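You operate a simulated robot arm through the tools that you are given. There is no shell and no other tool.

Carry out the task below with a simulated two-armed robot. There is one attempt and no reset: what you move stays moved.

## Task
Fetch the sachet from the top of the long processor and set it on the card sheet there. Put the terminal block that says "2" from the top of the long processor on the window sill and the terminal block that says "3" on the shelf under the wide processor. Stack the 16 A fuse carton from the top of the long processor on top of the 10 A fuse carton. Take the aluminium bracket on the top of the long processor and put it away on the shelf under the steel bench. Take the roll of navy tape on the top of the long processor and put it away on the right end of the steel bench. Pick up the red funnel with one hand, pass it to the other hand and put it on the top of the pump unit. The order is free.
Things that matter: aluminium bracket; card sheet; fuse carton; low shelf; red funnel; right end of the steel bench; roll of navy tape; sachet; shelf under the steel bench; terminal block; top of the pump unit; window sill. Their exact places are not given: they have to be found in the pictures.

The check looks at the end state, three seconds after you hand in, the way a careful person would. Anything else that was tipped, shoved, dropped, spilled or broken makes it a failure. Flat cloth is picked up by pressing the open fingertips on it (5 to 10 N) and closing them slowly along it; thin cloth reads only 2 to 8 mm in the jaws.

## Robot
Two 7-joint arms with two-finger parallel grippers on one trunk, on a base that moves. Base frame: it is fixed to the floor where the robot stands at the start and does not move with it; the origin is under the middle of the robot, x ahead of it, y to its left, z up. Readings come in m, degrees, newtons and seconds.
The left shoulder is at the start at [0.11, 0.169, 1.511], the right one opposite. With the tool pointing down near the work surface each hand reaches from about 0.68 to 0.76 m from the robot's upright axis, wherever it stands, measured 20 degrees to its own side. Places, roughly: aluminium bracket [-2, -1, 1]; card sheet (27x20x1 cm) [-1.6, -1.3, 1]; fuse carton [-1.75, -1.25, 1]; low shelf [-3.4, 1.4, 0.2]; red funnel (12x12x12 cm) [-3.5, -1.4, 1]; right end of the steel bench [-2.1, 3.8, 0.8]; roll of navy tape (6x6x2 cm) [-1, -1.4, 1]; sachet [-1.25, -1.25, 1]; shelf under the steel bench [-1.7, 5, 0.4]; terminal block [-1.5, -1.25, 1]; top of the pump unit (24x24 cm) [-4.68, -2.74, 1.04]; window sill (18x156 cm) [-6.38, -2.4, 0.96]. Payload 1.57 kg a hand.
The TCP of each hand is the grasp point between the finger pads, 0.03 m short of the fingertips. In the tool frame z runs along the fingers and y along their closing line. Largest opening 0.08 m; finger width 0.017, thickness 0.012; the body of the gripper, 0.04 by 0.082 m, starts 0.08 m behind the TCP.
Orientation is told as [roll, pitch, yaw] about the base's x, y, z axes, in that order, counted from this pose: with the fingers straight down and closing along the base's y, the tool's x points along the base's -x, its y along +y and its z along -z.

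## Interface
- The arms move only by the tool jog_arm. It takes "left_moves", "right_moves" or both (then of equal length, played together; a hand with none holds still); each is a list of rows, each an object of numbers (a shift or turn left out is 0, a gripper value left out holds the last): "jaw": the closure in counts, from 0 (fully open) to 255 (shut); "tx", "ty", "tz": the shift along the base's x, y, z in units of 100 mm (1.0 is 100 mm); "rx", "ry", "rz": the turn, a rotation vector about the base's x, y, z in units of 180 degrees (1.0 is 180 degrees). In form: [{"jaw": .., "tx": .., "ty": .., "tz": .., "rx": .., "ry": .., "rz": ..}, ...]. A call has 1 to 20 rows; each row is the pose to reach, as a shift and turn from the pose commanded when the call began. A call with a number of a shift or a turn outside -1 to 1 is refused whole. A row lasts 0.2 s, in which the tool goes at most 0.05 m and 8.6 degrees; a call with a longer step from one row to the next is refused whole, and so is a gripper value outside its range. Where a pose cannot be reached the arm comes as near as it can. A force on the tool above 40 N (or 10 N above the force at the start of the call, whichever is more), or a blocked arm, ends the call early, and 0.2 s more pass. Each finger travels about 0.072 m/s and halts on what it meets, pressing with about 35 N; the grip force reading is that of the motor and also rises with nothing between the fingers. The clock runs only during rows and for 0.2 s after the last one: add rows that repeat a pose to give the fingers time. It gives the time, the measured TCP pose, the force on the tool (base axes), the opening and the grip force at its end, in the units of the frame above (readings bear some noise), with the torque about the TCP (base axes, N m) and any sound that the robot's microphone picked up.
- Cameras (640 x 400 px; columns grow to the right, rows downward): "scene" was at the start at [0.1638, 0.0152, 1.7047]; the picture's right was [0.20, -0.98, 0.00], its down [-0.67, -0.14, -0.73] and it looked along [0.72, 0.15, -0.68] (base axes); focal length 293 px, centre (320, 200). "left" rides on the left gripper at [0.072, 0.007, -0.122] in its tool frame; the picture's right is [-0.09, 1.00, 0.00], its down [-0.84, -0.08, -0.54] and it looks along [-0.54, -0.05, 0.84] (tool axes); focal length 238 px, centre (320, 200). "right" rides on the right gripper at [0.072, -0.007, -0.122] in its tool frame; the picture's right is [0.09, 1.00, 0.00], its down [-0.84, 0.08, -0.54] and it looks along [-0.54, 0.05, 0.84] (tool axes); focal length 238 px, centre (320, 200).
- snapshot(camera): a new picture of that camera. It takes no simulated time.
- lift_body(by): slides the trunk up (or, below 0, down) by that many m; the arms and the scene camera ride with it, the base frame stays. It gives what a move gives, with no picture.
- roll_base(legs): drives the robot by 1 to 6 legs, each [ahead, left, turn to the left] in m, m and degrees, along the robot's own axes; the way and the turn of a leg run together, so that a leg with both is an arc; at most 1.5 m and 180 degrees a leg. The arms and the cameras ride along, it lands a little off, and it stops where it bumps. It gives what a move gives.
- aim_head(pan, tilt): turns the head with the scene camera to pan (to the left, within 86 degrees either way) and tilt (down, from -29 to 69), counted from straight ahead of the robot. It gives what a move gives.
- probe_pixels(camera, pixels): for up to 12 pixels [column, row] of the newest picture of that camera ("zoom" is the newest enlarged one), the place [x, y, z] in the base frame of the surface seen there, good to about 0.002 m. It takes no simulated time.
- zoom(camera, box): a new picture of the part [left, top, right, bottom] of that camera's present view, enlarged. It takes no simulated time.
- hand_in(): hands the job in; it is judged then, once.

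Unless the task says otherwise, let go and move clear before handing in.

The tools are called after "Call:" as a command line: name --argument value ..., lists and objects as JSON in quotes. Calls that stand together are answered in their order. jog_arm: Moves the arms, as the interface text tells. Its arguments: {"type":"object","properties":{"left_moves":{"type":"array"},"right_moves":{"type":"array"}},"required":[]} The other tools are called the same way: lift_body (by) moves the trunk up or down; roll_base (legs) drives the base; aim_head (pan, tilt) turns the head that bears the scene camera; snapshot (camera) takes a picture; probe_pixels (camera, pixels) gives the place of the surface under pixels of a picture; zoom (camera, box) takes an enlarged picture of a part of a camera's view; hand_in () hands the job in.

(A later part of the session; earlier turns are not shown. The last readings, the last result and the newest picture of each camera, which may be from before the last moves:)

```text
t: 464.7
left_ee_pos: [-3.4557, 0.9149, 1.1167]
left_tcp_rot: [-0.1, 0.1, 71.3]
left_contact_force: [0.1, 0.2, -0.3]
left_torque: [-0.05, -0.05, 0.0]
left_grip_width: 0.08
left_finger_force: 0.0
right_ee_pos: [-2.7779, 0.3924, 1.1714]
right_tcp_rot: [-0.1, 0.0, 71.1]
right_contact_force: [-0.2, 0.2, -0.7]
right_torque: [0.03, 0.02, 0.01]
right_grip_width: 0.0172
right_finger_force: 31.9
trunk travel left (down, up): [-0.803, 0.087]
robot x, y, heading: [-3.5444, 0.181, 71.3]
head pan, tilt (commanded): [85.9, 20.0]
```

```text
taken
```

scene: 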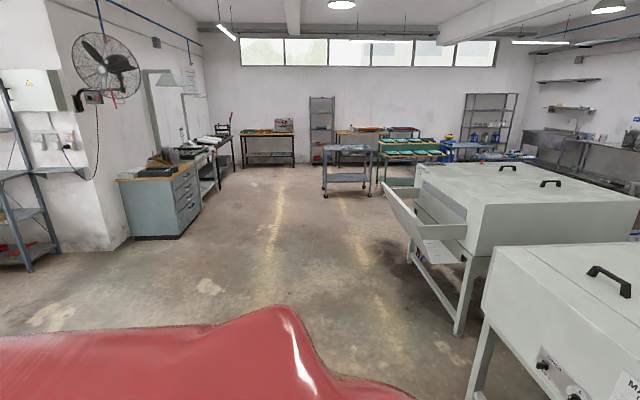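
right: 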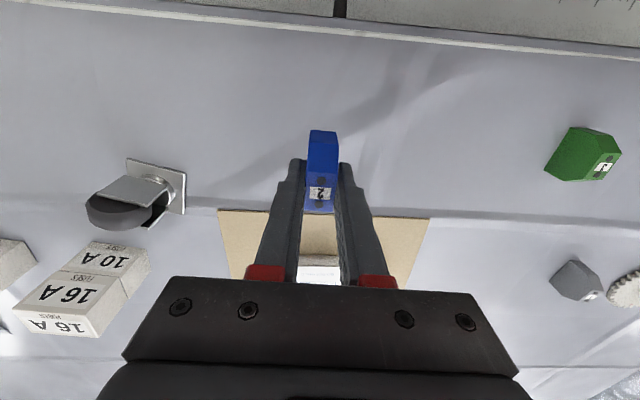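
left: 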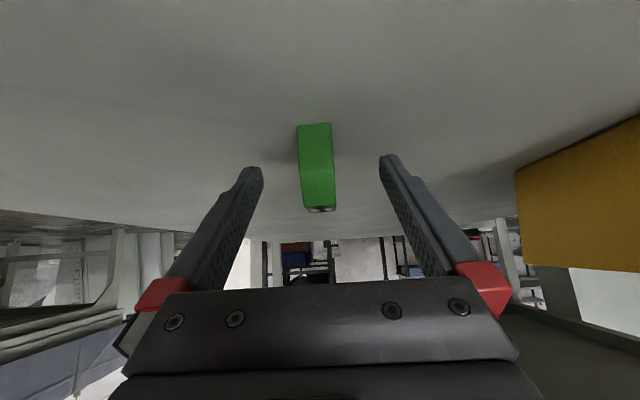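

Strafe left to u≈5.3 in open floor, then turn around to face the window.

Call:
roll_base --legs '[[0, 1.45, 0], [-0.2, 0.45, 0], [0, 0, 179.9]]'

Call:
aim_head --pan 0 --tilt 20

Call:
snapshot --camera "scene"

```text
t: 481.7
left_ee_pos: [-5.4757, -0.1574, 1.1168]
left_tcp_rot: [-0.2, -0.1, -108.1]
left_contact_force: [0.2, 0.1, -0.6]
left_torque: [0.0, -0.03, -0.02]
left_grip_width: 0.0803
left_finger_force: 0.1
right_ee_pos: [-6.1585, 0.3595, 1.1721]
right_tcp_rot: [-0.1, 0.1, -108.2]
right_contact_force: [1.2, -0.6, -0.4]
right_torque: [-0.01, 0.04, 0.01]
right_grip_width: 0.0168
right_finger_force: 32.2
trunk travel left (down, up): [-0.803, 0.087]
robot x, y, heading: [-5.3976, 0.5831, -108.1]
head pan, tilt (commanded): [85.9, 20.0]
```

```text
t: 483.3
left_ee_pos: [-5.4766, -0.1568, 1.1174]
left_tcp_rot: [-0.2, 0.1, -108.1]
left_contact_force: [-0.5, 0.0, 0.2]
left_torque: [-0.03, 0.01, 0.03]
left_grip_width: 0.0798
left_finger_force: 0.0
right_ee_pos: [-6.1584, 0.3601, 1.1711]
right_tcp_rot: [-0.2, 0.0, -108.2]
right_contact_force: [-0.2, 0.0, -0.6]
right_torque: [0.0, -0.02, 0.01]
right_grip_width: 0.0169
right_finger_force: 32.2
trunk travel left (down, up): [-0.803, 0.087]
robot x, y, heading: [-5.3953, 0.587, -108.0]
head pan, tilt (commanded): [0.0, 20.0]
```

```text
taken
```

scene: 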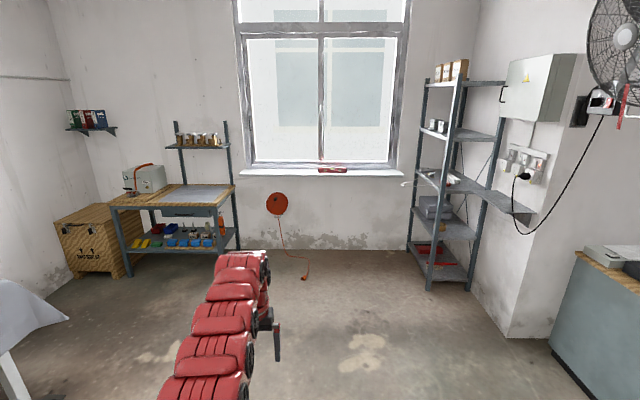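

The window sill is straight ahead (320,170), with a red object on it at (332,170). I'll probe the sill, workbench box and crate.

Call:
probe_pixels --camera "scene" --pixels '[[260, 172], [300, 172], [370, 172], [395, 172], [332, 170], [145, 168], [145, 180], [100, 210], [185, 192], [277, 205], [305, 278], [430, 290]]'

Call:
zoom --camera "scene" --box '[220, 130, 420, 210]'

Call:
zoom --camera "scene" --box '[50, 120, 250, 290]'

```text
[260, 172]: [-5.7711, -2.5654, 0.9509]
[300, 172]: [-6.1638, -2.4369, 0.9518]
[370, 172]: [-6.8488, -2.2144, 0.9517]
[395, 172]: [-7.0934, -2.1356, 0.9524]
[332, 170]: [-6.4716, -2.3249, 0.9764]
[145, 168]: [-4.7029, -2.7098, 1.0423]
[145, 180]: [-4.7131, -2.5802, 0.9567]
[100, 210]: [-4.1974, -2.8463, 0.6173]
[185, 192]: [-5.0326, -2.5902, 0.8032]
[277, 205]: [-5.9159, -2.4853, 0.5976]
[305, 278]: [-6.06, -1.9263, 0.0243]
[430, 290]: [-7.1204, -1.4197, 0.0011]
```

```text
3.20 times, centred on (320, 170) of scene
```

zoom: 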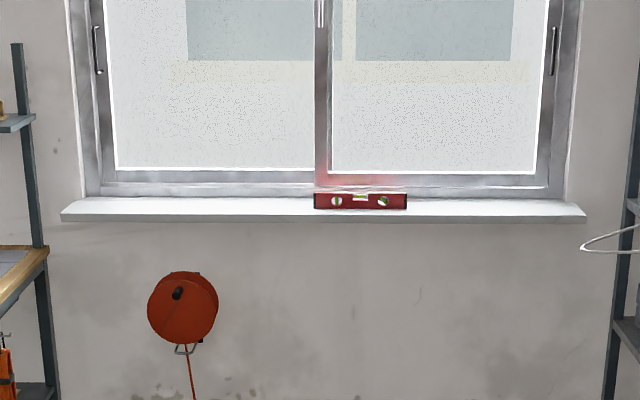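

```text
2.35 times, centred on (150, 205) of scene
```

zoom: 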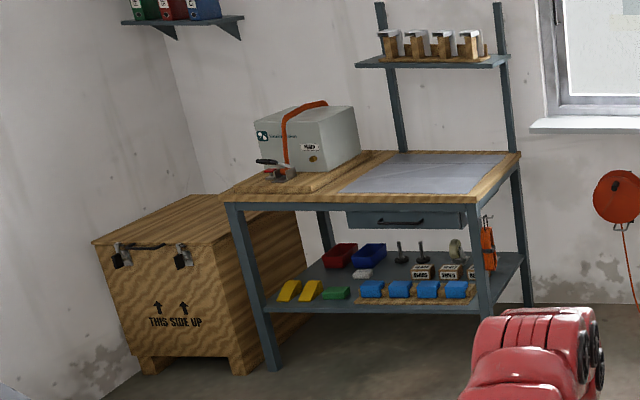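

The sill is at z≈0.951 with a red spirit level at u 5.25–5.55; I'll use the free stretch at u≈5.75. Swing the right hand (blue block) back to the front first.

Call:
jog_arm --right_moves '[{"tx": 0.16, "ty": -0.31}, {"tx": 0.32, "ty": -0.63}, {"tx": 0.482, "ty": -0.945}]'

Call:
jog_arm --right_moves '[{"tx": 0.19, "ty": -0.27}, {"tx": 0.39, "ty": -0.55}, {"tx": 0.585, "ty": -0.821}]'

Call:
jog_arm --right_moves '[{"tx": 0.22, "ty": -0.24}, {"tx": 0.44, "ty": -0.47}, {"tx": 0.663, "ty": -0.71}]'

Call:
jog_arm --right_moves '[{"tx": 0.25, "ty": -0.2}, {"tx": 0.5, "ty": -0.39}, {"tx": 0.754, "ty": -0.592}]'

Call:
jog_arm --right_moves '[{"tx": 0.28, "ty": -0.17}, {"tx": 0.55, "ty": -0.35}, {"tx": 0.829, "ty": -0.522}]'

Call:
jog_arm --right_moves '[{"tx": 0.29, "ty": -0.12}, {"tx": 0.58, "ty": -0.25}, {"tx": 0.878, "ty": -0.37}]'

```text
t: 484.1
left_ee_pos: [-5.476, -0.1573, 1.1162]
left_tcp_rot: [-0.2, 0.0, -108.1]
left_contact_force: [-0.2, 0.0, 0.3]
left_torque: [0.03, 0.0, 0.01]
left_grip_width: 0.0797
left_finger_force: 0.1
right_ee_pos: [-6.1118, 0.2641, 1.1732]
right_tcp_rot: [-0.2, 0.2, -108.2]
right_contact_force: [-0.6, -0.4, -0.2]
right_torque: [-0.01, -0.02, -0.01]
right_grip_width: 0.0171
right_finger_force: 32.5
trunk travel left (down, up): [-0.803, 0.087]
robot x, y, heading: [-5.3969, 0.579, -108.0]
head pan, tilt (commanded): [0.0, 20.0]
```

```text
t: 484.9
left_ee_pos: [-5.4771, -0.1564, 1.1168]
left_tcp_rot: [-0.2, -0.1, -108.1]
left_contact_force: [-1.3, 0.7, -0.1]
left_torque: [-0.01, 0.0, -0.03]
left_grip_width: 0.08
left_finger_force: 0.0
right_ee_pos: [-6.0522, 0.1822, 1.1709]
right_tcp_rot: [0.0, -0.1, -108.2]
right_contact_force: [-0.5, 0.2, 0.1]
right_torque: [0.0, 0.0, 0.01]
right_grip_width: 0.017
right_finger_force: 31.9
trunk travel left (down, up): [-0.803, 0.087]
robot x, y, heading: [-5.3963, 0.5818, -108.0]
head pan, tilt (commanded): [0.0, 20.0]
```

```text
t: 485.7
left_ee_pos: [-5.4756, -0.1578, 1.1168]
left_tcp_rot: [-0.2, 0.0, -108.1]
left_contact_force: [-0.1, -0.3, 0.2]
left_torque: [0.0, -0.03, -0.02]
left_grip_width: 0.0801
left_finger_force: 0.0
right_ee_pos: [-5.9858, 0.1111, 1.171]
right_tcp_rot: [0.0, 0.0, -108.2]
right_contact_force: [0.3, 0.3, -0.2]
right_torque: [0.0, 0.01, 0.02]
right_grip_width: 0.0171
right_finger_force: 32.0
trunk travel left (down, up): [-0.803, 0.087]
robot x, y, heading: [-5.3981, 0.5817, -107.9]
head pan, tilt (commanded): [0.0, 20.0]
```

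```text
t: 486.5
left_ee_pos: [-5.4763, -0.1576, 1.1172]
left_tcp_rot: [-0.2, 0.0, -108.2]
left_contact_force: [0.8, 0.2, 0.1]
left_torque: [0.01, -0.03, 0.03]
left_grip_width: 0.0798
left_finger_force: 0.1
right_ee_pos: [-5.9105, 0.0529, 1.1713]
right_tcp_rot: [-0.1, 0.0, -108.2]
right_contact_force: [0.2, 0.2, -1.3]
right_torque: [-0.01, 0.0, -0.02]
right_grip_width: 0.0173
right_finger_force: 31.3
trunk travel left (down, up): [-0.803, 0.087]
robot x, y, heading: [-5.3954, 0.5793, -108.0]
head pan, tilt (commanded): [0.0, 20.0]
```

```text
t: 487.3
left_ee_pos: [-5.4752, -0.1563, 1.1161]
left_tcp_rot: [-0.1, 0.0, -108.0]
left_contact_force: [0.4, -0.4, 0.0]
left_torque: [0.02, 0.01, -0.01]
left_grip_width: 0.0798
left_finger_force: 0.1
right_ee_pos: [-5.8269, 0.0009, 1.1711]
right_tcp_rot: [-0.2, 0.0, -108.3]
right_contact_force: [-0.5, 0.1, -0.5]
right_torque: [0.0, -0.01, 0.0]
right_grip_width: 0.017
right_finger_force: 31.8
trunk travel left (down, up): [-0.803, 0.087]
robot x, y, heading: [-5.3921, 0.5789, -108.1]
head pan, tilt (commanded): [0.0, 20.0]
```

```text
t: 488.1
left_ee_pos: [-5.4757, -0.1575, 1.1157]
left_tcp_rot: [-0.3, 0.0, -108.1]
left_contact_force: [0.1, 0.2, 0.4]
left_torque: [-0.01, 0.02, 0.02]
left_grip_width: 0.0799
left_finger_force: 0.1
right_ee_pos: [-5.7393, -0.0363, 1.1718]
right_tcp_rot: [-0.1, 0.0, -108.2]
right_contact_force: [-0.7, -0.3, -0.5]
right_torque: [0.0, 0.0, 0.02]
right_grip_width: 0.0172
right_finger_force: 31.8
trunk travel left (down, up): [-0.803, 0.087]
robot x, y, heading: [-5.3962, 0.5811, -108.2]
head pan, tilt (commanded): [0.0, 20.0]
```

Right hand is in front (a=0.69, b=0.13). Raise the left hand for clearance and drive toward the sill: right 0.32, ahead 2.3 m.

Call:
jog_arm --left_moves '[{"tz": 0.4}, {"tz": 0.8}]'

Call:
roll_base --legs '[[0, -0.32, 0], [1.2, 0, 0], [1.0, 0, 0]]'

Call:
aim_head --pan 0 --tilt 40

Call:
snapshot --camera "scene"

```text
t: 488.7
left_ee_pos: [-5.4764, -0.1491, 1.1959]
left_tcp_rot: [-0.2, 0.2, -107.9]
left_contact_force: [0.6, 0.5, 0.4]
left_torque: [-0.06, -0.04, 0.01]
left_grip_width: 0.08
left_finger_force: 0.0
left hand out of reach, approached as far as the arm can: row 2
right_ee_pos: [-5.7401, -0.0341, 1.1713]
right_tcp_rot: [-0.1, 0.0, -108.2]
right_contact_force: [0.1, 0.9, -0.3]
right_torque: [-0.01, 0.01, -0.01]
right_grip_width: 0.017
right_finger_force: 31.7
trunk travel left (down, up): [-0.803, 0.087]
robot x, y, heading: [-5.3968, 0.5816, -107.7]
head pan, tilt (commanded): [0.0, 20.0]
```

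```text
t: 501.3
left_ee_pos: [-6.4751, -2.1394, 1.1963]
left_tcp_rot: [-0.2, 0.0, -108.5]
left_contact_force: [-0.5, 0.0, 0.2]
left_torque: [0.01, 0.0, 0.01]
left_grip_width: 0.0799
left_finger_force: 0.0
right_ee_pos: [-6.7385, -2.0224, 1.1716]
right_tcp_rot: [-0.1, 0.1, -108.7]
right_contact_force: [0.2, 0.4, -0.6]
right_torque: [-0.03, -0.01, 0.03]
right_grip_width: 0.017
right_finger_force: 31.8
trunk travel left (down, up): [-0.803, 0.087]
robot x, y, heading: [-6.3909, -1.409, -108.5]
head pan, tilt (commanded): [0.0, 20.0]
```

```text
t: 502.2
left_ee_pos: [-6.476, -2.139, 1.1953]
left_tcp_rot: [-0.2, 0.0, -108.5]
left_contact_force: [0.3, 0.5, 0.6]
left_torque: [0.0, -0.03, -0.03]
left_grip_width: 0.0801
left_finger_force: 0.0
right_ee_pos: [-6.738, -2.023, 1.1714]
right_tcp_rot: [-0.2, 0.0, -108.7]
right_contact_force: [0.8, 0.2, -0.2]
right_torque: [-0.01, 0.0, 0.0]
right_grip_width: 0.0169
right_finger_force: 32.0
trunk travel left (down, up): [-0.803, 0.087]
robot x, y, heading: [-6.3912, -1.4084, -108.3]
head pan, tilt (commanded): [0.0, 40.0]
```

```text
taken
```

scene: 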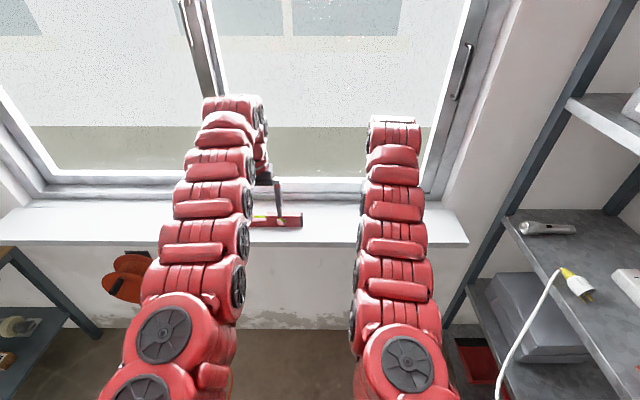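

0.23 m to go. I'll probe the sill's depth and the free stretch near (440,220), and pull the left hand back 8 cm.

Call:
probe_pixels --camera "scene" --pixels '[[440, 206], [440, 238], [330, 206], [330, 238], [462, 238], [340, 190], [440, 190], [285, 222], [302, 220], [345, 220], [450, 220], [440, 180]]'

Call:
jog_arm --left_moves '[{"tx": 0.127, "ty": 0.379}, {"tx": 0.254, "ty": 0.758}]'

Call:
snapshot --camera "right"

```text
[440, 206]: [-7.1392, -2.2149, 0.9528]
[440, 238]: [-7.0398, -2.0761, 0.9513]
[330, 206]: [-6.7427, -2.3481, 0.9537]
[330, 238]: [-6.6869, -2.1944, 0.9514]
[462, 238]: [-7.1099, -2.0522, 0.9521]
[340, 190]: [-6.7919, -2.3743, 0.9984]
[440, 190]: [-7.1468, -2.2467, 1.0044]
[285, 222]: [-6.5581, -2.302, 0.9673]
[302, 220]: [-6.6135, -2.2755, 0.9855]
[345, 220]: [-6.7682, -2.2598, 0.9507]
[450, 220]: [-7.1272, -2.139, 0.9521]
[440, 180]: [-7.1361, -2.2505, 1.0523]
```

```text
t: 502.8
left_ee_pos: [-6.4473, -2.0623, 1.1967]
left_tcp_rot: [-0.2, -0.1, -108.3]
left_contact_force: [0.4, -0.4, -0.2]
left_torque: [-0.02, 0.04, 0.0]
left_grip_width: 0.0799
left_finger_force: 0.1
right_ee_pos: [-6.7367, -2.0226, 1.1723]
right_tcp_rot: [-0.3, -0.1, -108.6]
right_contact_force: [-0.1, 0.9, 0.0]
right_torque: [-0.02, 0.05, 0.04]
right_grip_width: 0.017
right_finger_force: 31.4
trunk travel left (down, up): [-0.803, 0.087]
robot x, y, heading: [-6.3864, -1.4106, -108.4]
head pan, tilt (commanded): [0.0, 40.0]
```

```text
taken
```

right: 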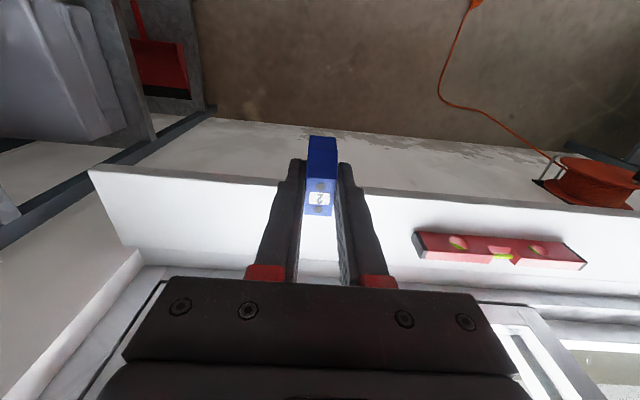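

Sill spans n -4.19…-4.37 (z 0.951), level ends at u≈5.55. Drive ahead 0.225 m.

Call:
roll_base --legs '[[0.225, 0, 0]]'

Call:
snapshot --camera "right"

Call:
snapshot --camera "scene"

```text
t: 504.5
left_ee_pos: [-6.5203, -2.2738, 1.1959]
left_tcp_rot: [-0.1, -0.1, -108.5]
left_contact_force: [-0.7, -0.5, 0.8]
left_torque: [0.03, -0.01, -0.01]
left_grip_width: 0.0802
left_finger_force: 0.1
right_ee_pos: [-6.8079, -2.2327, 1.1717]
right_tcp_rot: [-0.1, -0.1, -108.6]
right_contact_force: [-0.2, -0.6, -1.2]
right_torque: [-0.03, -0.03, 0.01]
right_grip_width: 0.0169
right_finger_force: 31.9
trunk travel left (down, up): [-0.803, 0.087]
robot x, y, heading: [-6.46, -1.62, -108.2]
head pan, tilt (commanded): [0.0, 40.0]
```

```text
taken
```

right: 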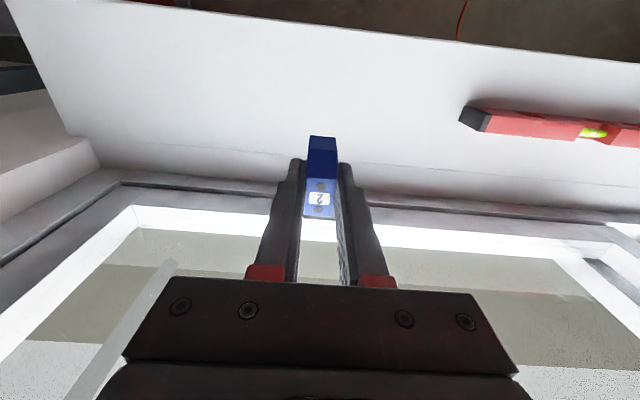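

```text
taken
```

scene: 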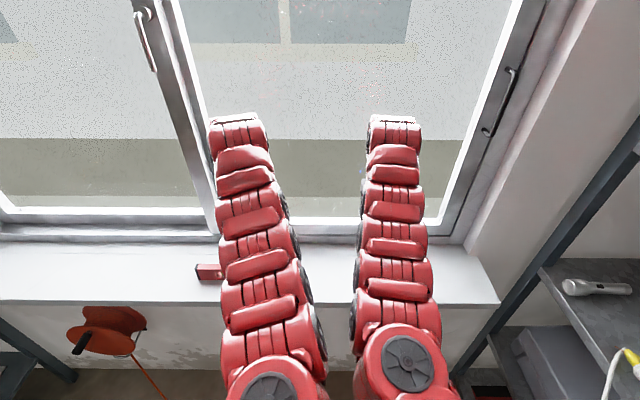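

Good position with 12 cm to the frame. Shift back 1.5 cm, lower trunk 0.1 m, then the arm.

Call:
lift_body --by -0.1

Call:
jog_arm --right_moves '[{"tx": 0.048, "ty": 0.142, "tz": -0.2}, {"tx": 0.048, "ty": 0.142, "tz": -0.5}, {"tx": 0.048, "ty": 0.142, "tz": -0.72}, {"tx": 0.048, "ty": 0.142, "tz": -0.76}]'

Call:
snapshot --camera "right"

```text
t: 505.8
left_ee_pos: [-6.5202, -2.2749, 1.0967]
left_tcp_rot: [-0.1, 0.0, -108.5]
left_contact_force: [0.2, 0.9, 0.1]
left_torque: [0.01, -0.01, -0.01]
left_grip_width: 0.0801
left_finger_force: 0.1
right_ee_pos: [-6.8083, -2.2346, 1.0716]
right_tcp_rot: [-0.1, -0.1, -108.6]
right_contact_force: [-0.3, -0.4, -0.4]
right_torque: [0.0, -0.01, 0.02]
right_grip_width: 0.017
right_finger_force: 32.7
trunk travel left (down, up): [-0.703, 0.187]
robot x, y, heading: [-6.4586, -1.6165, -108.2]
head pan, tilt (commanded): [0.0, 40.0]
```

```text
t: 506.8
left_ee_pos: [-6.5195, -2.2747, 1.0949]
left_tcp_rot: [-0.2, 0.0, -108.5]
left_contact_force: [0.4, -0.3, -0.7]
left_torque: [0.01, 0.02, 0.01]
left_grip_width: 0.08
left_finger_force: 0.1
right_ee_pos: [-6.8033, -2.2205, 0.997]
right_tcp_rot: [-0.1, 0.1, -108.6]
right_contact_force: [0.1, 0.1, -1.0]
right_torque: [0.02, 0.0, 0.0]
right_grip_width: 0.0169
right_finger_force: 32.1
trunk travel left (down, up): [-0.703, 0.187]
robot x, y, heading: [-6.4604, -1.6195, -108.4]
head pan, tilt (commanded): [0.0, 40.0]
```

```text
taken
```

right: 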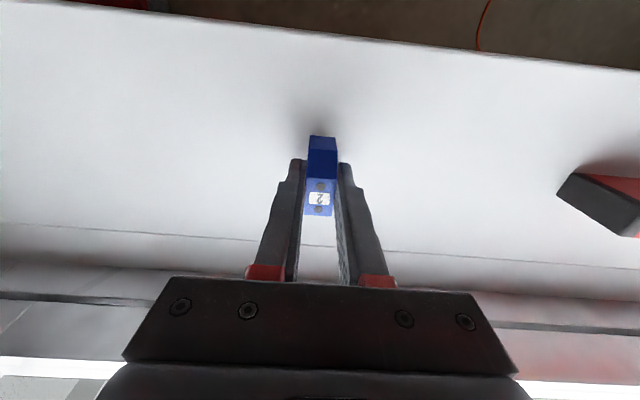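

Block is ~1 cm above the sill. Lower in small steps to contact.

Call:
jog_arm --right_moves '[{"tz": -0.05}, {"tz": -0.08}, {"tz": -0.095}]'

```text
t: 507.6
left_ee_pos: [-6.5193, -2.2732, 1.0962]
left_tcp_rot: [-0.3, -0.1, -108.6]
left_contact_force: [-0.8, 0.2, -0.4]
left_torque: [-0.01, -0.04, 0.01]
left_grip_width: 0.08
left_finger_force: 0.0
right_ee_pos: [-6.804, -2.2195, 0.9876]
right_tcp_rot: [-0.1, -0.3, -108.6]
right_contact_force: [-1.2, -4.1, 20.8]
right_torque: [0.05, -0.05, 0.04]
right_grip_width: 0.0169
right_finger_force: 32.0
trunk travel left (down, up): [-0.703, 0.187]
robot x, y, heading: [-6.4594, -1.6197, -108.6]
head pan, tilt (commanded): [0.0, 40.0]
```

Contact (21 N). Relieve, open, and raise with the trunk.

Call:
jog_arm --right_moves '[{"tz": 0.015}, {"tz": 0.017, "jaw": 200}, {"tz": 0.017, "jaw": 180}, {"tz": 0.017, "jaw": 130}, {"tz": 0.017, "jaw": 60}, {"tz": 0.017, "jaw": 0}, {"tz": 0.017, "jaw": 0}]'

Call:
lift_body --by 0.15

Call:
snapshot --camera "right"

```text
t: 509.2
left_ee_pos: [-6.5219, -2.275, 1.0944]
left_tcp_rot: [-0.2, 0.0, -108.5]
left_contact_force: [0.5, -0.1, 0.3]
left_torque: [-0.01, -0.03, -0.01]
left_grip_width: 0.0799
left_finger_force: 0.0
right_ee_pos: [-6.8046, -2.2207, 0.9875]
right_tcp_rot: [-0.1, 0.1, -108.7]
right_contact_force: [0.2, 0.8, -0.5]
right_torque: [0.02, 0.03, 0.03]
right_grip_width: 0.0801
right_finger_force: 0.0
trunk travel left (down, up): [-0.703, 0.187]
robot x, y, heading: [-6.4591, -1.6165, -108.3]
head pan, tilt (commanded): [0.0, 40.0]
```

```text
t: 510.9
left_ee_pos: [-6.5208, -2.2755, 1.2453]
left_tcp_rot: [-0.1, 0.0, -108.5]
left_contact_force: [-0.6, 0.2, 0.6]
left_torque: [0.0, -0.02, 0.0]
left_grip_width: 0.0799
left_finger_force: 0.1
right_ee_pos: [-6.8038, -2.2206, 1.1372]
right_tcp_rot: [-0.1, 0.1, -108.7]
right_contact_force: [0.5, 0.0, 0.5]
right_torque: [0.0, -0.02, 0.01]
right_grip_width: 0.08
right_finger_force: 0.1
trunk travel left (down, up): [-0.853, 0.037]
robot x, y, heading: [-6.4633, -1.6164, -108.3]
head pan, tilt (commanded): [0.0, 40.0]
```

```text
taken
```

right: 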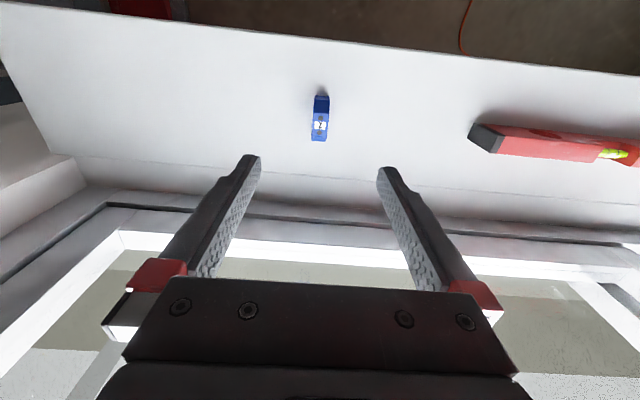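

Blue "2" stands on the sill. Back away and look toward the funnel on the other machine.

Call:
roll_base --legs '[[-1.2, 0, 0]]'

Call:
aim_head --pan 75 --tilt 20

Call:
snapshot --camera "scene"

Call:
zoom --camera "scene" --box '[240, 120, 500, 300]'

```text
t: 517.0
left_ee_pos: [-6.1443, -1.1474, 1.2439]
left_tcp_rot: [-0.3, 0.1, -109.1]
left_contact_force: [0.0, 0.3, -1.4]
left_torque: [-0.03, -0.03, 0.02]
left_grip_width: 0.0802
left_finger_force: 0.0
right_ee_pos: [-6.427, -1.0895, 1.1371]
right_tcp_rot: [0.0, 0.0, -109.1]
right_contact_force: [0.0, -0.1, 0.3]
right_torque: [0.02, -0.02, -0.04]
right_grip_width: 0.0803
right_finger_force: 0.0
trunk travel left (down, up): [-0.853, 0.037]
robot x, y, heading: [-6.0773, -0.4896, -109.0]
head pan, tilt (commanded): [0.0, 40.0]
```

```text
t: 518.5
left_ee_pos: [-6.1447, -1.1465, 1.2449]
left_tcp_rot: [-0.2, 0.0, -109.0]
left_contact_force: [-0.2, 0.5, -0.3]
left_torque: [0.0, 0.03, 0.04]
left_grip_width: 0.0799
left_finger_force: 0.0
right_ee_pos: [-6.4273, -1.089, 1.1382]
right_tcp_rot: [0.0, 0.0, -109.1]
right_contact_force: [0.5, 0.5, -1.0]
right_torque: [-0.01, -0.02, 0.02]
right_grip_width: 0.08
right_finger_force: 0.1
trunk travel left (down, up): [-0.853, 0.037]
robot x, y, heading: [-6.0779, -0.4898, -109.1]
head pan, tilt (commanded): [75.0, 20.0]
```

```text
taken
```

scene: 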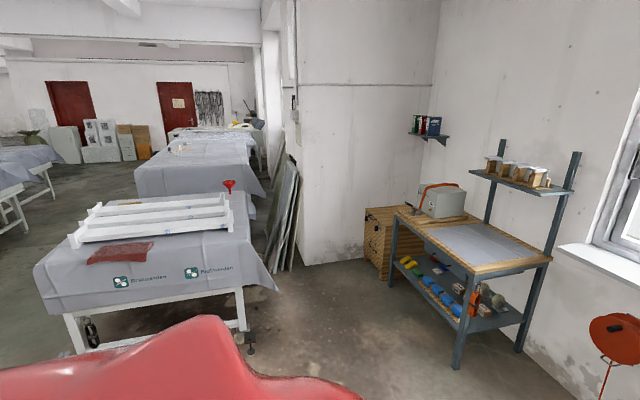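

```text
2.22 times, centred on (370, 210) of scene
```

zoom: 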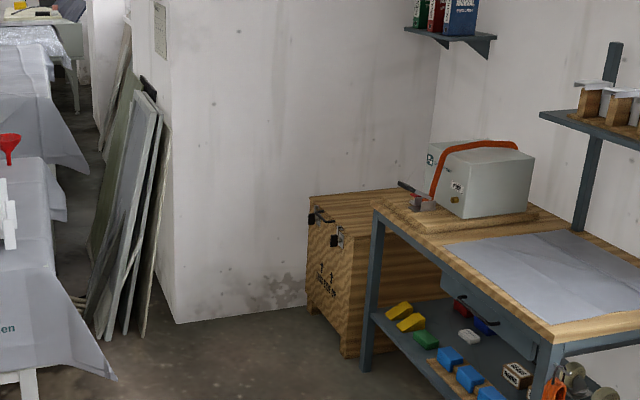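

The funnel is at (229,186) on the cloth-covered machine with white beams; the pump unit is the grey box with the orange hose on the workbench. Probing geometry.

Call:
probe_pixels --camera "scene" --pixels '[[229, 184], [229, 193], [275, 285], [245, 230], [240, 200], [262, 192], [40, 260], [90, 205], [250, 160], [285, 240], [300, 262], [445, 195]]'

Call:
zoom --camera "scene" --box '[180, 150, 310, 300]'

Call:
zoom --camera "scene" --box '[380, 160, 500, 240]'

```text
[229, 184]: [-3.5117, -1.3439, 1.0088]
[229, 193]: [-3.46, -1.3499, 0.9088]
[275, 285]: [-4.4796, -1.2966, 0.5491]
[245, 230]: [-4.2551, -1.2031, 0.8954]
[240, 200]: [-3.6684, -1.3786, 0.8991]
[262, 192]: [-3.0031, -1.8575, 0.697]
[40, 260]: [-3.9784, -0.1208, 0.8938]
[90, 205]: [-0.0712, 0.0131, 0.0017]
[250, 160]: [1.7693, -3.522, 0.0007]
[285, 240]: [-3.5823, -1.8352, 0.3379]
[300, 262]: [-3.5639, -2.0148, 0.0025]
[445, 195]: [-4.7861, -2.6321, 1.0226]
```

```text
2.67 times, centred on (245, 225) of scene
```

zoom: 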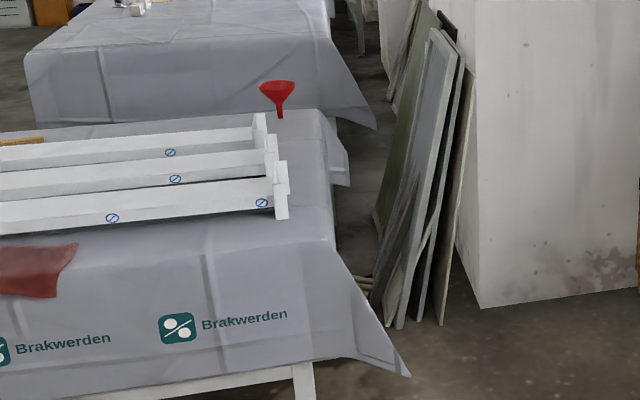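

```text
5.00 times, centred on (440, 200) of scene
```

zoom: 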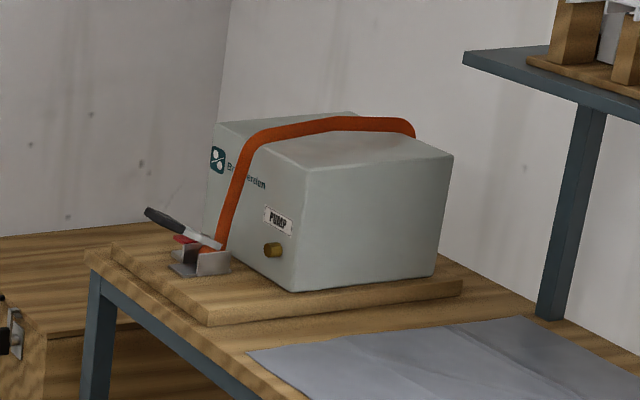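

I'll zoom closely on the funnel to understand its shape.

Call:
zoom --camera "scene" --box '[215, 172, 245, 202]'

Call:
probe_pixels --camera "zoom" --pixels '[[230, 100], [400, 100], [320, 90], [320, 130], [320, 180], [330, 220], [330, 260], [340, 290], [345, 310], [260, 130], [380, 130], [310, 250]]'

```text
13.33 times, centred on (230, 187) of scene
```

zoom: 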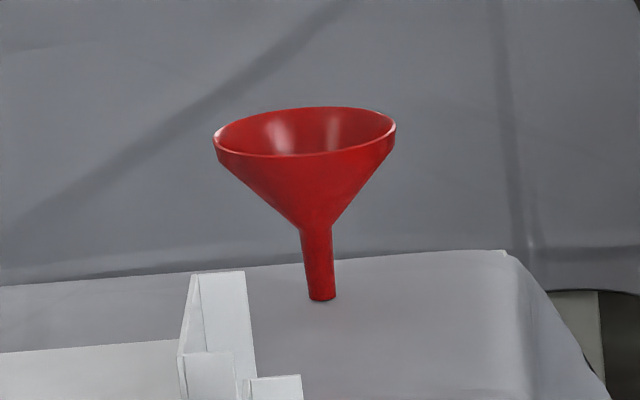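

```text
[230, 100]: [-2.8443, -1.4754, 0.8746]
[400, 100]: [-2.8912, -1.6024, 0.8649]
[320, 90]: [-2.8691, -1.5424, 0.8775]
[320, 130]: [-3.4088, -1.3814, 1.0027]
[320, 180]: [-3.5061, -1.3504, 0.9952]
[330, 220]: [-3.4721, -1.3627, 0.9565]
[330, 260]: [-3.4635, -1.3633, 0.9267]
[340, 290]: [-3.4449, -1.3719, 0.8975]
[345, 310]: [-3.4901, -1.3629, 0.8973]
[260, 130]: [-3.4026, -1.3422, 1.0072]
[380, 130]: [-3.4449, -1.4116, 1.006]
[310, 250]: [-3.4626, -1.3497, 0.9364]
```

The funnel stands on its narrow stem (tip z≈0.897, rim z≈1.01, stem axis ≈(-3.457,-1.366)), near the table's far edge. I'll probe the alcove's obstacles for a standing place.

Call:
probe_pixels --camera "scene" --pixels '[[398, 216], [470, 272], [550, 258], [458, 365], [388, 275], [368, 210], [372, 255], [290, 272], [303, 263], [330, 265], [222, 194], [245, 330]]'

```text
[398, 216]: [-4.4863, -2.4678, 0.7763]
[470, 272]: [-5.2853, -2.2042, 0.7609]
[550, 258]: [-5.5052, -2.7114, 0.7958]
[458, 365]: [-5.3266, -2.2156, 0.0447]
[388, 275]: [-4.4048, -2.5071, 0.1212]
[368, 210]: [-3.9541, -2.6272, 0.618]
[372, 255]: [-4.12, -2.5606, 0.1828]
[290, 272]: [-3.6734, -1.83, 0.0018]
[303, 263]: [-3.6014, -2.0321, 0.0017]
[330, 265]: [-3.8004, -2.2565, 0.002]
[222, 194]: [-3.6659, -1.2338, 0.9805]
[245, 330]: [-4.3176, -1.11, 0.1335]
```

The funnel is about 11 cm inside the table's right edge (n=-2.5) and beams end at (3.08,-2.33). I'll raise the right hand, turn to heading ~32° here in open floor, and drive into the alcove beside the table.

Call:
jog_arm --right_moves '[{"tz": 0.4}, {"tz": 0.8}]'

Call:
roll_base --legs '[[0, 0, 141.3]]'

Call:
aim_head --pan -30 --tilt 30

Call:
snapshot --camera "scene"

```text
t: 519.1
left_ee_pos: [-6.1423, -1.1458, 1.2454]
left_tcp_rot: [-0.4, 0.1, -108.8]
left_contact_force: [-0.5, 0.8, 0.3]
left_torque: [-0.07, -0.01, 0.04]
left_grip_width: 0.0802
left_finger_force: 0.2
right_ee_pos: [-6.427, -1.0872, 1.218]
right_tcp_rot: [-0.3, -0.1, -109.3]
right_contact_force: [-0.6, 0.4, 0.8]
right_torque: [0.0, -0.02, 0.0]
right_grip_width: 0.0802
right_finger_force: 0.1
trunk travel left (down, up): [-0.853, 0.037]
robot x, y, heading: [-6.0785, -0.4937, -108.8]
head pan, tilt (commanded): [75.0, 20.0]
```

```text
t: 525.3
left_ee_pos: [-5.6189, -0.0184, 1.2455]
left_tcp_rot: [-0.2, 0.1, 32.7]
left_contact_force: [0.9, 0.0, -0.1]
left_torque: [-0.01, -0.03, 0.02]
left_grip_width: 0.08
left_finger_force: 0.1
right_ee_pos: [-5.4327, -0.2398, 1.2176]
right_tcp_rot: [0.0, 0.0, 32.5]
right_contact_force: [-0.7, 0.3, -0.4]
right_torque: [0.03, 0.0, -0.03]
right_grip_width: 0.08
right_finger_force: 0.0
trunk travel left (down, up): [-0.853, 0.037]
robot x, y, heading: [-6.0758, -0.49, 32.6]
head pan, tilt (commanded): [75.0, 20.0]
```

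```text
t: 527.1
left_ee_pos: [-5.6196, -0.0183, 1.2444]
left_tcp_rot: [-0.2, 0.0, 32.7]
left_contact_force: [1.0, -1.2, 0.0]
left_torque: [-0.02, -0.02, -0.01]
left_grip_width: 0.0798
left_finger_force: 0.1
right_ee_pos: [-5.4332, -0.2399, 1.2176]
right_tcp_rot: [-0.2, 0.1, 32.4]
right_contact_force: [0.3, 0.7, -0.3]
right_torque: [-0.01, -0.03, -0.02]
right_grip_width: 0.0801
right_finger_force: 0.0
trunk travel left (down, up): [-0.853, 0.037]
robot x, y, heading: [-6.0812, -0.4925, 32.7]
head pan, tilt (commanded): [-30.0, 30.0]
```

```text
taken
```

scene: 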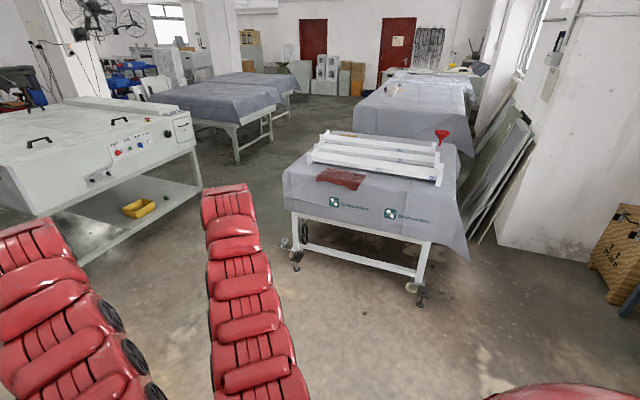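

Clear floor toward the alcove. Drive to waypoint (u≈4.4, n≈-3.05).

Call:
roll_base --legs '[[0.245, -1.353, 0]]'

Call:
aim_head --pan -10 --tilt 35

Call:
snapshot --camera "scene"

```text
t: 534.0
left_ee_pos: [-4.684, -1.0276, 1.2453]
left_tcp_rot: [-0.1, 0.0, 32.2]
left_contact_force: [0.1, -0.6, 0.1]
left_torque: [-0.04, -0.06, 0.0]
left_grip_width: 0.08
left_finger_force: 0.0
right_ee_pos: [-4.5014, -1.2525, 1.2177]
right_tcp_rot: [-0.1, 0.0, 32.0]
right_contact_force: [-0.8, 0.1, 0.8]
right_torque: [-0.03, -0.03, 0.01]
right_grip_width: 0.0799
right_finger_force: 0.1
trunk travel left (down, up): [-0.853, 0.037]
robot x, y, heading: [-5.1481, -1.4961, 32.1]
head pan, tilt (commanded): [-30.0, 30.0]
```

```text
t: 534.8
left_ee_pos: [-4.6845, -1.0299, 1.2437]
left_tcp_rot: [-0.1, 0.0, 32.3]
left_contact_force: [-0.4, -0.1, -0.6]
left_torque: [0.01, 0.01, 0.03]
left_grip_width: 0.0799
left_finger_force: 0.0
right_ee_pos: [-4.5015, -1.2541, 1.2176]
right_tcp_rot: [0.0, 0.0, 31.9]
right_contact_force: [1.0, -0.2, 0.5]
right_torque: [0.01, 0.02, 0.0]
right_grip_width: 0.0801
right_finger_force: 0.1
trunk travel left (down, up): [-0.853, 0.037]
robot x, y, heading: [-5.1523, -1.4971, 32.0]
head pan, tilt (commanded): [-10.0, 35.0]
```

```text
taken
```

scene: 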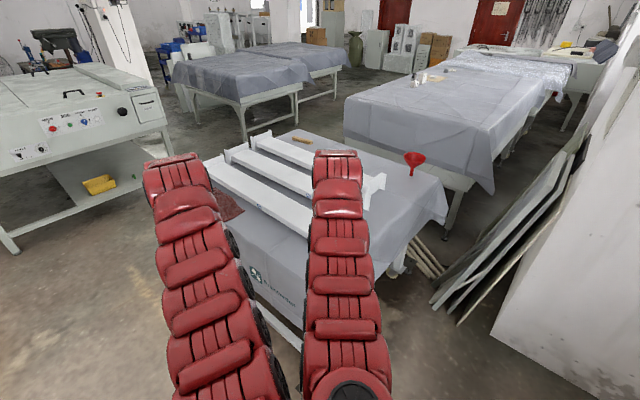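

Funnel at (414,160). Probe table edges, panels and funnel from here.

Call:
zoom --camera "scene" --box '[360, 130, 480, 230]'

Call:
probe_pixels --camera "zoom" --pixels '[[287, 185], [287, 210], [284, 170], [350, 320], [440, 280], [230, 350], [380, 230], [130, 240], [60, 190], [455, 345], [290, 240], [310, 270]]'

Call:
probe_pixels --camera "scene" --pixels '[[432, 300], [460, 325], [440, 270], [420, 265], [400, 280], [490, 335], [500, 280], [445, 215], [405, 240], [450, 225], [560, 330], [380, 275]]'

```text
4.00 times, centred on (420, 180) of scene
```

zoom: 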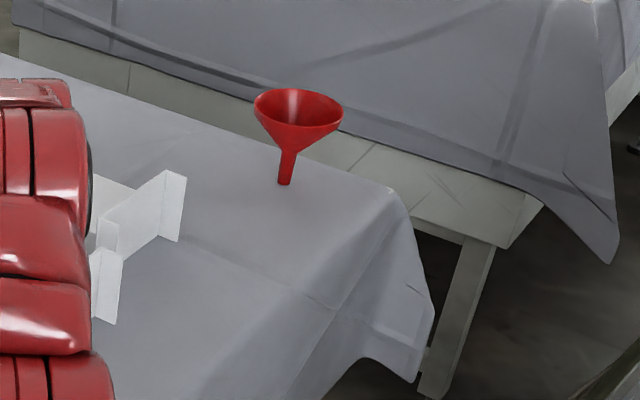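

```text
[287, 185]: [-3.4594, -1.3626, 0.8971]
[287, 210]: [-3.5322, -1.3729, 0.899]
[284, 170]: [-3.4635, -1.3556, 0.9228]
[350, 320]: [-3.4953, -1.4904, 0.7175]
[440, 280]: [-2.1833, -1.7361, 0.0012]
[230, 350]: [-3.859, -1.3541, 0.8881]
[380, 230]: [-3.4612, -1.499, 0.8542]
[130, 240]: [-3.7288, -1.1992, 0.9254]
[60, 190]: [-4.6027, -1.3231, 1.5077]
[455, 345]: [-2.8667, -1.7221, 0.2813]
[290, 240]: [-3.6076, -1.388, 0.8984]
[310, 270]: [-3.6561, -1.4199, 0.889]
```

```text
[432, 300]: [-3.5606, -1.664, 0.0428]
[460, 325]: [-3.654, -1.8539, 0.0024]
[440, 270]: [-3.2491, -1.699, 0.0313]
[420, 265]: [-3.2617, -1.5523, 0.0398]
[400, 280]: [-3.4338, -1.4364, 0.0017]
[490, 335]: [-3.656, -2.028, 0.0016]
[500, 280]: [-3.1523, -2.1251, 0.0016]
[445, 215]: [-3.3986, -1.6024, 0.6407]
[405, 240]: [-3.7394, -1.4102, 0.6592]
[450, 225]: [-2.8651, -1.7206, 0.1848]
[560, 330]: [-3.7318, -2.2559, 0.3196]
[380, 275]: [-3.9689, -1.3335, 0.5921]
```

Stem axis ≈ (-3.452,-1.361), table edge at n≈-2.50. Tilt the right hand forward 60° here, then drive to the pick stance.

Call:
jog_arm --right_moves '[{"rx": 0.0221, "ry": -0.0353, "tx": 0.1, "ty": 0.06}, {"rx": 0.0442, "ry": -0.0707, "tx": 0.2, "ty": 0.12}, {"rx": 0.0663, "ry": -0.106, "tx": 0.3, "ty": 0.18}, {"rx": 0.0884, "ry": -0.1414, "tx": 0.4, "ty": 0.25}, {"rx": 0.1105, "ry": -0.1767, "tx": 0.5, "ty": 0.31}, {"rx": 0.1325, "ry": -0.212, "tx": 0.6, "ty": 0.375}, {"rx": 0.1546, "ry": -0.2474, "tx": 0.7, "ty": 0.44}, {"rx": 0.1767, "ry": -0.2827, "tx": 0.8, "ty": 0.5}, {"rx": 0.1767, "ry": -0.2827, "tx": 0.8, "ty": 0.5}]'

Call:
snapshot --camera "scene"

```text
t: 536.8
left_ee_pos: [-4.686, -1.0288, 1.2448]
left_tcp_rot: [-0.3, 0.0, 32.2]
left_contact_force: [0.4, -0.6, 0.4]
left_torque: [-0.02, 0.01, -0.02]
left_grip_width: 0.0803
left_finger_force: 0.0
right_ee_pos: [-4.421, -1.2009, 1.2189]
right_tcp_rot: [-0.1, -60.1, 31.8]
right_contact_force: [0.3, 0.3, 0.0]
right_torque: [-0.02, 0.01, -0.01]
right_grip_width: 0.0799
right_finger_force: 0.2
trunk travel left (down, up): [-0.853, 0.037]
robot x, y, heading: [-5.1456, -1.4986, 32.4]
head pan, tilt (commanded): [-10.0, 35.0]
```

```text
taken
```

scene: 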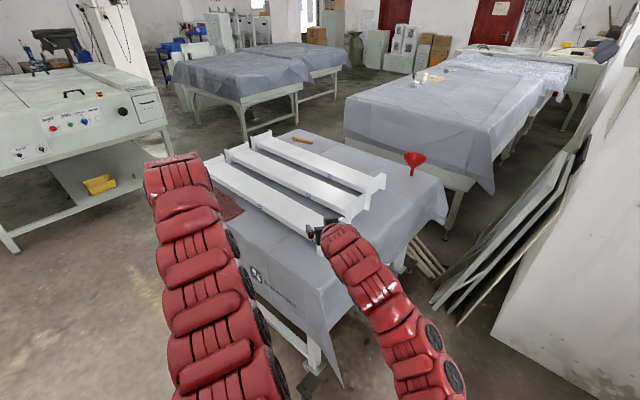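

60° tilt reached. Drive to the pre-approach stance (TCP ending ~15 cm short of the funnel).

Call:
roll_base --legs '[[0.3, -0.6495, 0], [0.2875, 0, 0]]'

Call:
aim_head --pan 0 --tilt 45

Call:
snapshot --camera "scene"

Call:
snapshot --camera "right"

```text
t: 542.3
left_ee_pos: [-3.8465, -1.2571, 1.2457]
left_tcp_rot: [-0.3, -0.1, 32.4]
left_contact_force: [-0.2, 0.4, 1.2]
left_torque: [-0.02, -0.01, -0.03]
left_grip_width: 0.0801
left_finger_force: 0.1
right_ee_pos: [-3.5811, -1.4296, 1.219]
right_tcp_rot: [-0.1, -60.2, 32.1]
right_contact_force: [-1.4, 1.0, 0.1]
right_torque: [-0.01, 0.0, 0.01]
right_grip_width: 0.0798
right_finger_force: 0.0
trunk travel left (down, up): [-0.853, 0.037]
robot x, y, heading: [-4.3022, -1.7258, 32.2]
head pan, tilt (commanded): [-10.0, 35.0]
```

```text
t: 543.0
left_ee_pos: [-3.8439, -1.2572, 1.2438]
left_tcp_rot: [-0.2, 0.0, 32.4]
left_contact_force: [0.0, 0.8, -0.2]
left_torque: [0.0, -0.01, 0.0]
left_grip_width: 0.08
left_finger_force: 0.0
right_ee_pos: [-3.5804, -1.4288, 1.2178]
right_tcp_rot: [-0.1, -60.1, 32.1]
right_contact_force: [0.6, -0.3, -0.5]
right_torque: [-0.02, 0.0, -0.02]
right_grip_width: 0.08
right_finger_force: 0.1
trunk travel left (down, up): [-0.853, 0.037]
robot x, y, heading: [-4.3064, -1.7267, 32.3]
head pan, tilt (commanded): [0.0, 45.0]
```

```text
taken
```

scene: 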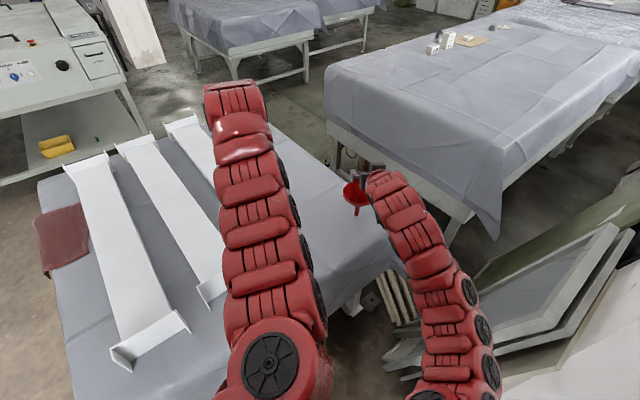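

```text
taken
```

right: 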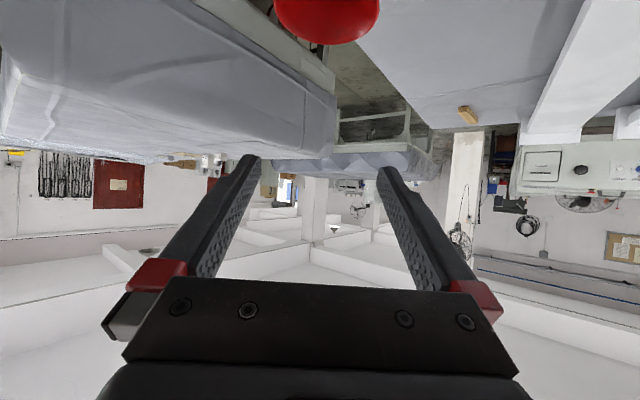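

The funnel is laterally aligned (right view col 327). Before lowering I must know the beams' heights under my left hand.

Call:
probe_pixels --camera "scene" --pixels '[[185, 320], [150, 325], [205, 285], [215, 285], [120, 355], [180, 200], [355, 190], [357, 210], [345, 182], [372, 200], [330, 230], [390, 250]]'

Call:
zoom --camera "scene" --box '[320, 150, 420, 240]'

```text
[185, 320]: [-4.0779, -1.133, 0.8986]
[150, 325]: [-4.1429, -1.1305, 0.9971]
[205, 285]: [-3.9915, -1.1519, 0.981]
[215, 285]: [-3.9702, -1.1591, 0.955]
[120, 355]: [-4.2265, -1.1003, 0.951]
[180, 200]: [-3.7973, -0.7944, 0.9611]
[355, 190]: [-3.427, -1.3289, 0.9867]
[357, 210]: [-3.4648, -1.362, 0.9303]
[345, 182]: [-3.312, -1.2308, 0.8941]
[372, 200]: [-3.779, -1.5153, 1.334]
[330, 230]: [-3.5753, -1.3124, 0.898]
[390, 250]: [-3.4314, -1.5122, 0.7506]
```

```text
4.44 times, centred on (370, 195) of scene
```

zoom: 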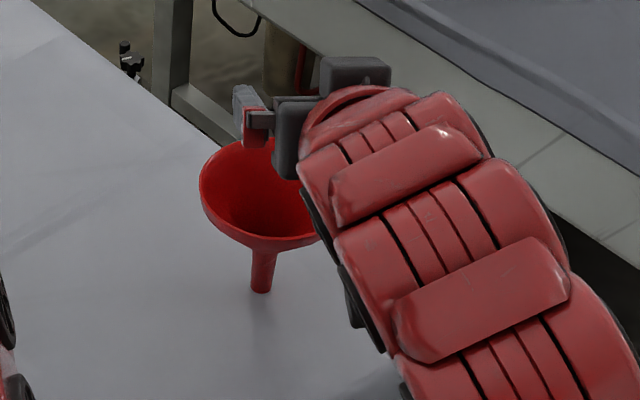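

Beam end plates reach z≈1.0. I'll raise the left hand as far as possible before lowering the trunk.

Call:
jog_arm --left_moves '[{"tz": 0.4}, {"tz": 0.8}]'

```text
t: 543.6
left_ee_pos: [-3.8339, -1.2501, 1.2858]
left_tcp_rot: [-0.2, 0.1, 32.4]
left_contact_force: [-0.6, -0.4, -0.5]
left_torque: [-0.02, -0.01, -0.01]
left_grip_width: 0.0802
left_finger_force: 0.0
left hand out of reach, approached as far as the arm can: row 1, 2
right_ee_pos: [-3.5791, -1.4275, 1.2182]
right_tcp_rot: [-0.1, -59.9, 32.1]
right_contact_force: [0.4, 0.0, 0.3]
right_torque: [0.02, -0.01, -0.04]
right_grip_width: 0.08
right_finger_force: 0.1
trunk travel left (down, up): [-0.853, 0.037]
robot x, y, heading: [-4.303, -1.7257, 32.3]
head pan, tilt (commanded): [0.0, 45.0]
```

Left hand is at 1.286 now. Lower the trunk 0.2 m and the right arm to z≈0.93 at the pre-approach point.

Call:
lift_body --by -0.2

Call:
snapshot --camera "right"

Call:
zoom --camera "scene" --box '[320, 100, 440, 220]'

```text
t: 545.8
left_ee_pos: [-3.8339, -1.2516, 1.0869]
left_tcp_rot: [-0.2, 0.0, 32.4]
left_contact_force: [0.4, 0.7, -0.1]
left_torque: [0.01, 0.0, -0.03]
left_grip_width: 0.08
left_finger_force: 0.0
right_ee_pos: [-3.5806, -1.4287, 1.0177]
right_tcp_rot: [-0.1, -60.0, 32.1]
right_contact_force: [-0.1, 1.2, 0.8]
right_torque: [0.0, -0.01, 0.0]
right_grip_width: 0.0798
right_finger_force: 0.2
trunk travel left (down, up): [-0.653, 0.237]
robot x, y, heading: [-4.3064, -1.7274, 32.4]
head pan, tilt (commanded): [0.0, 45.0]
```

```text
taken
```

right: 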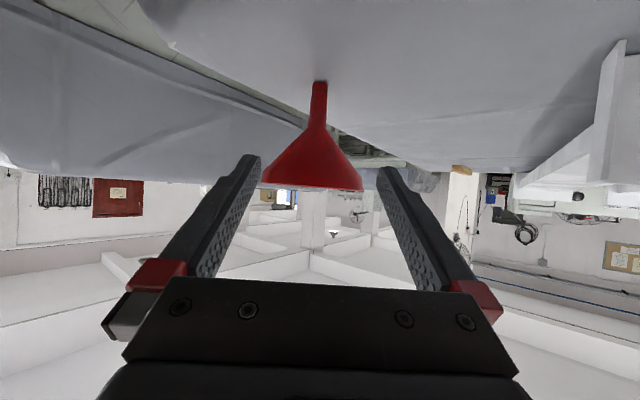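

```text
3.33 times, centred on (380, 160) of scene
```

zoom: 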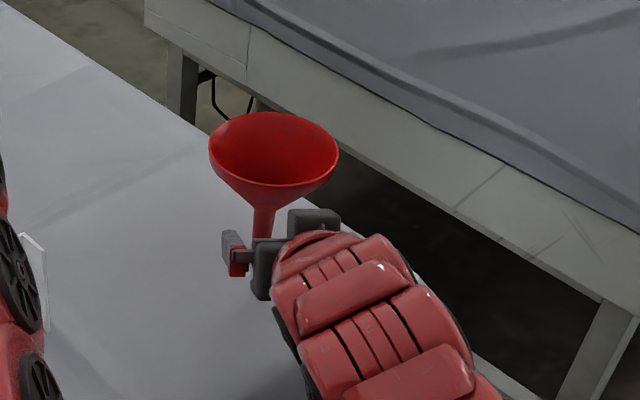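

The wrist view shows the funnel clearly (stem tip at (320,85), rim 262–362). Probe its axis.

Call:
probe_pixels --camera "right" --pixels '[[320, 90], [319, 105], [318, 120], [313, 92], [327, 92], [266, 182], [360, 184], [312, 186], [312, 150], [320, 80]]'

```text
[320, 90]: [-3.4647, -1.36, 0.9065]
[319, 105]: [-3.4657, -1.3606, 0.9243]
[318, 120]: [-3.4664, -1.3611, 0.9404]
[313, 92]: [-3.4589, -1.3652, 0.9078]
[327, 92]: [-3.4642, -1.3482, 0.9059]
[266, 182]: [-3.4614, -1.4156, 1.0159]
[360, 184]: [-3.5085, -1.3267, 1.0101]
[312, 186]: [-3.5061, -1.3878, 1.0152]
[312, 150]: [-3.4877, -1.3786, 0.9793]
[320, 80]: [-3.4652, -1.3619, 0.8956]
```

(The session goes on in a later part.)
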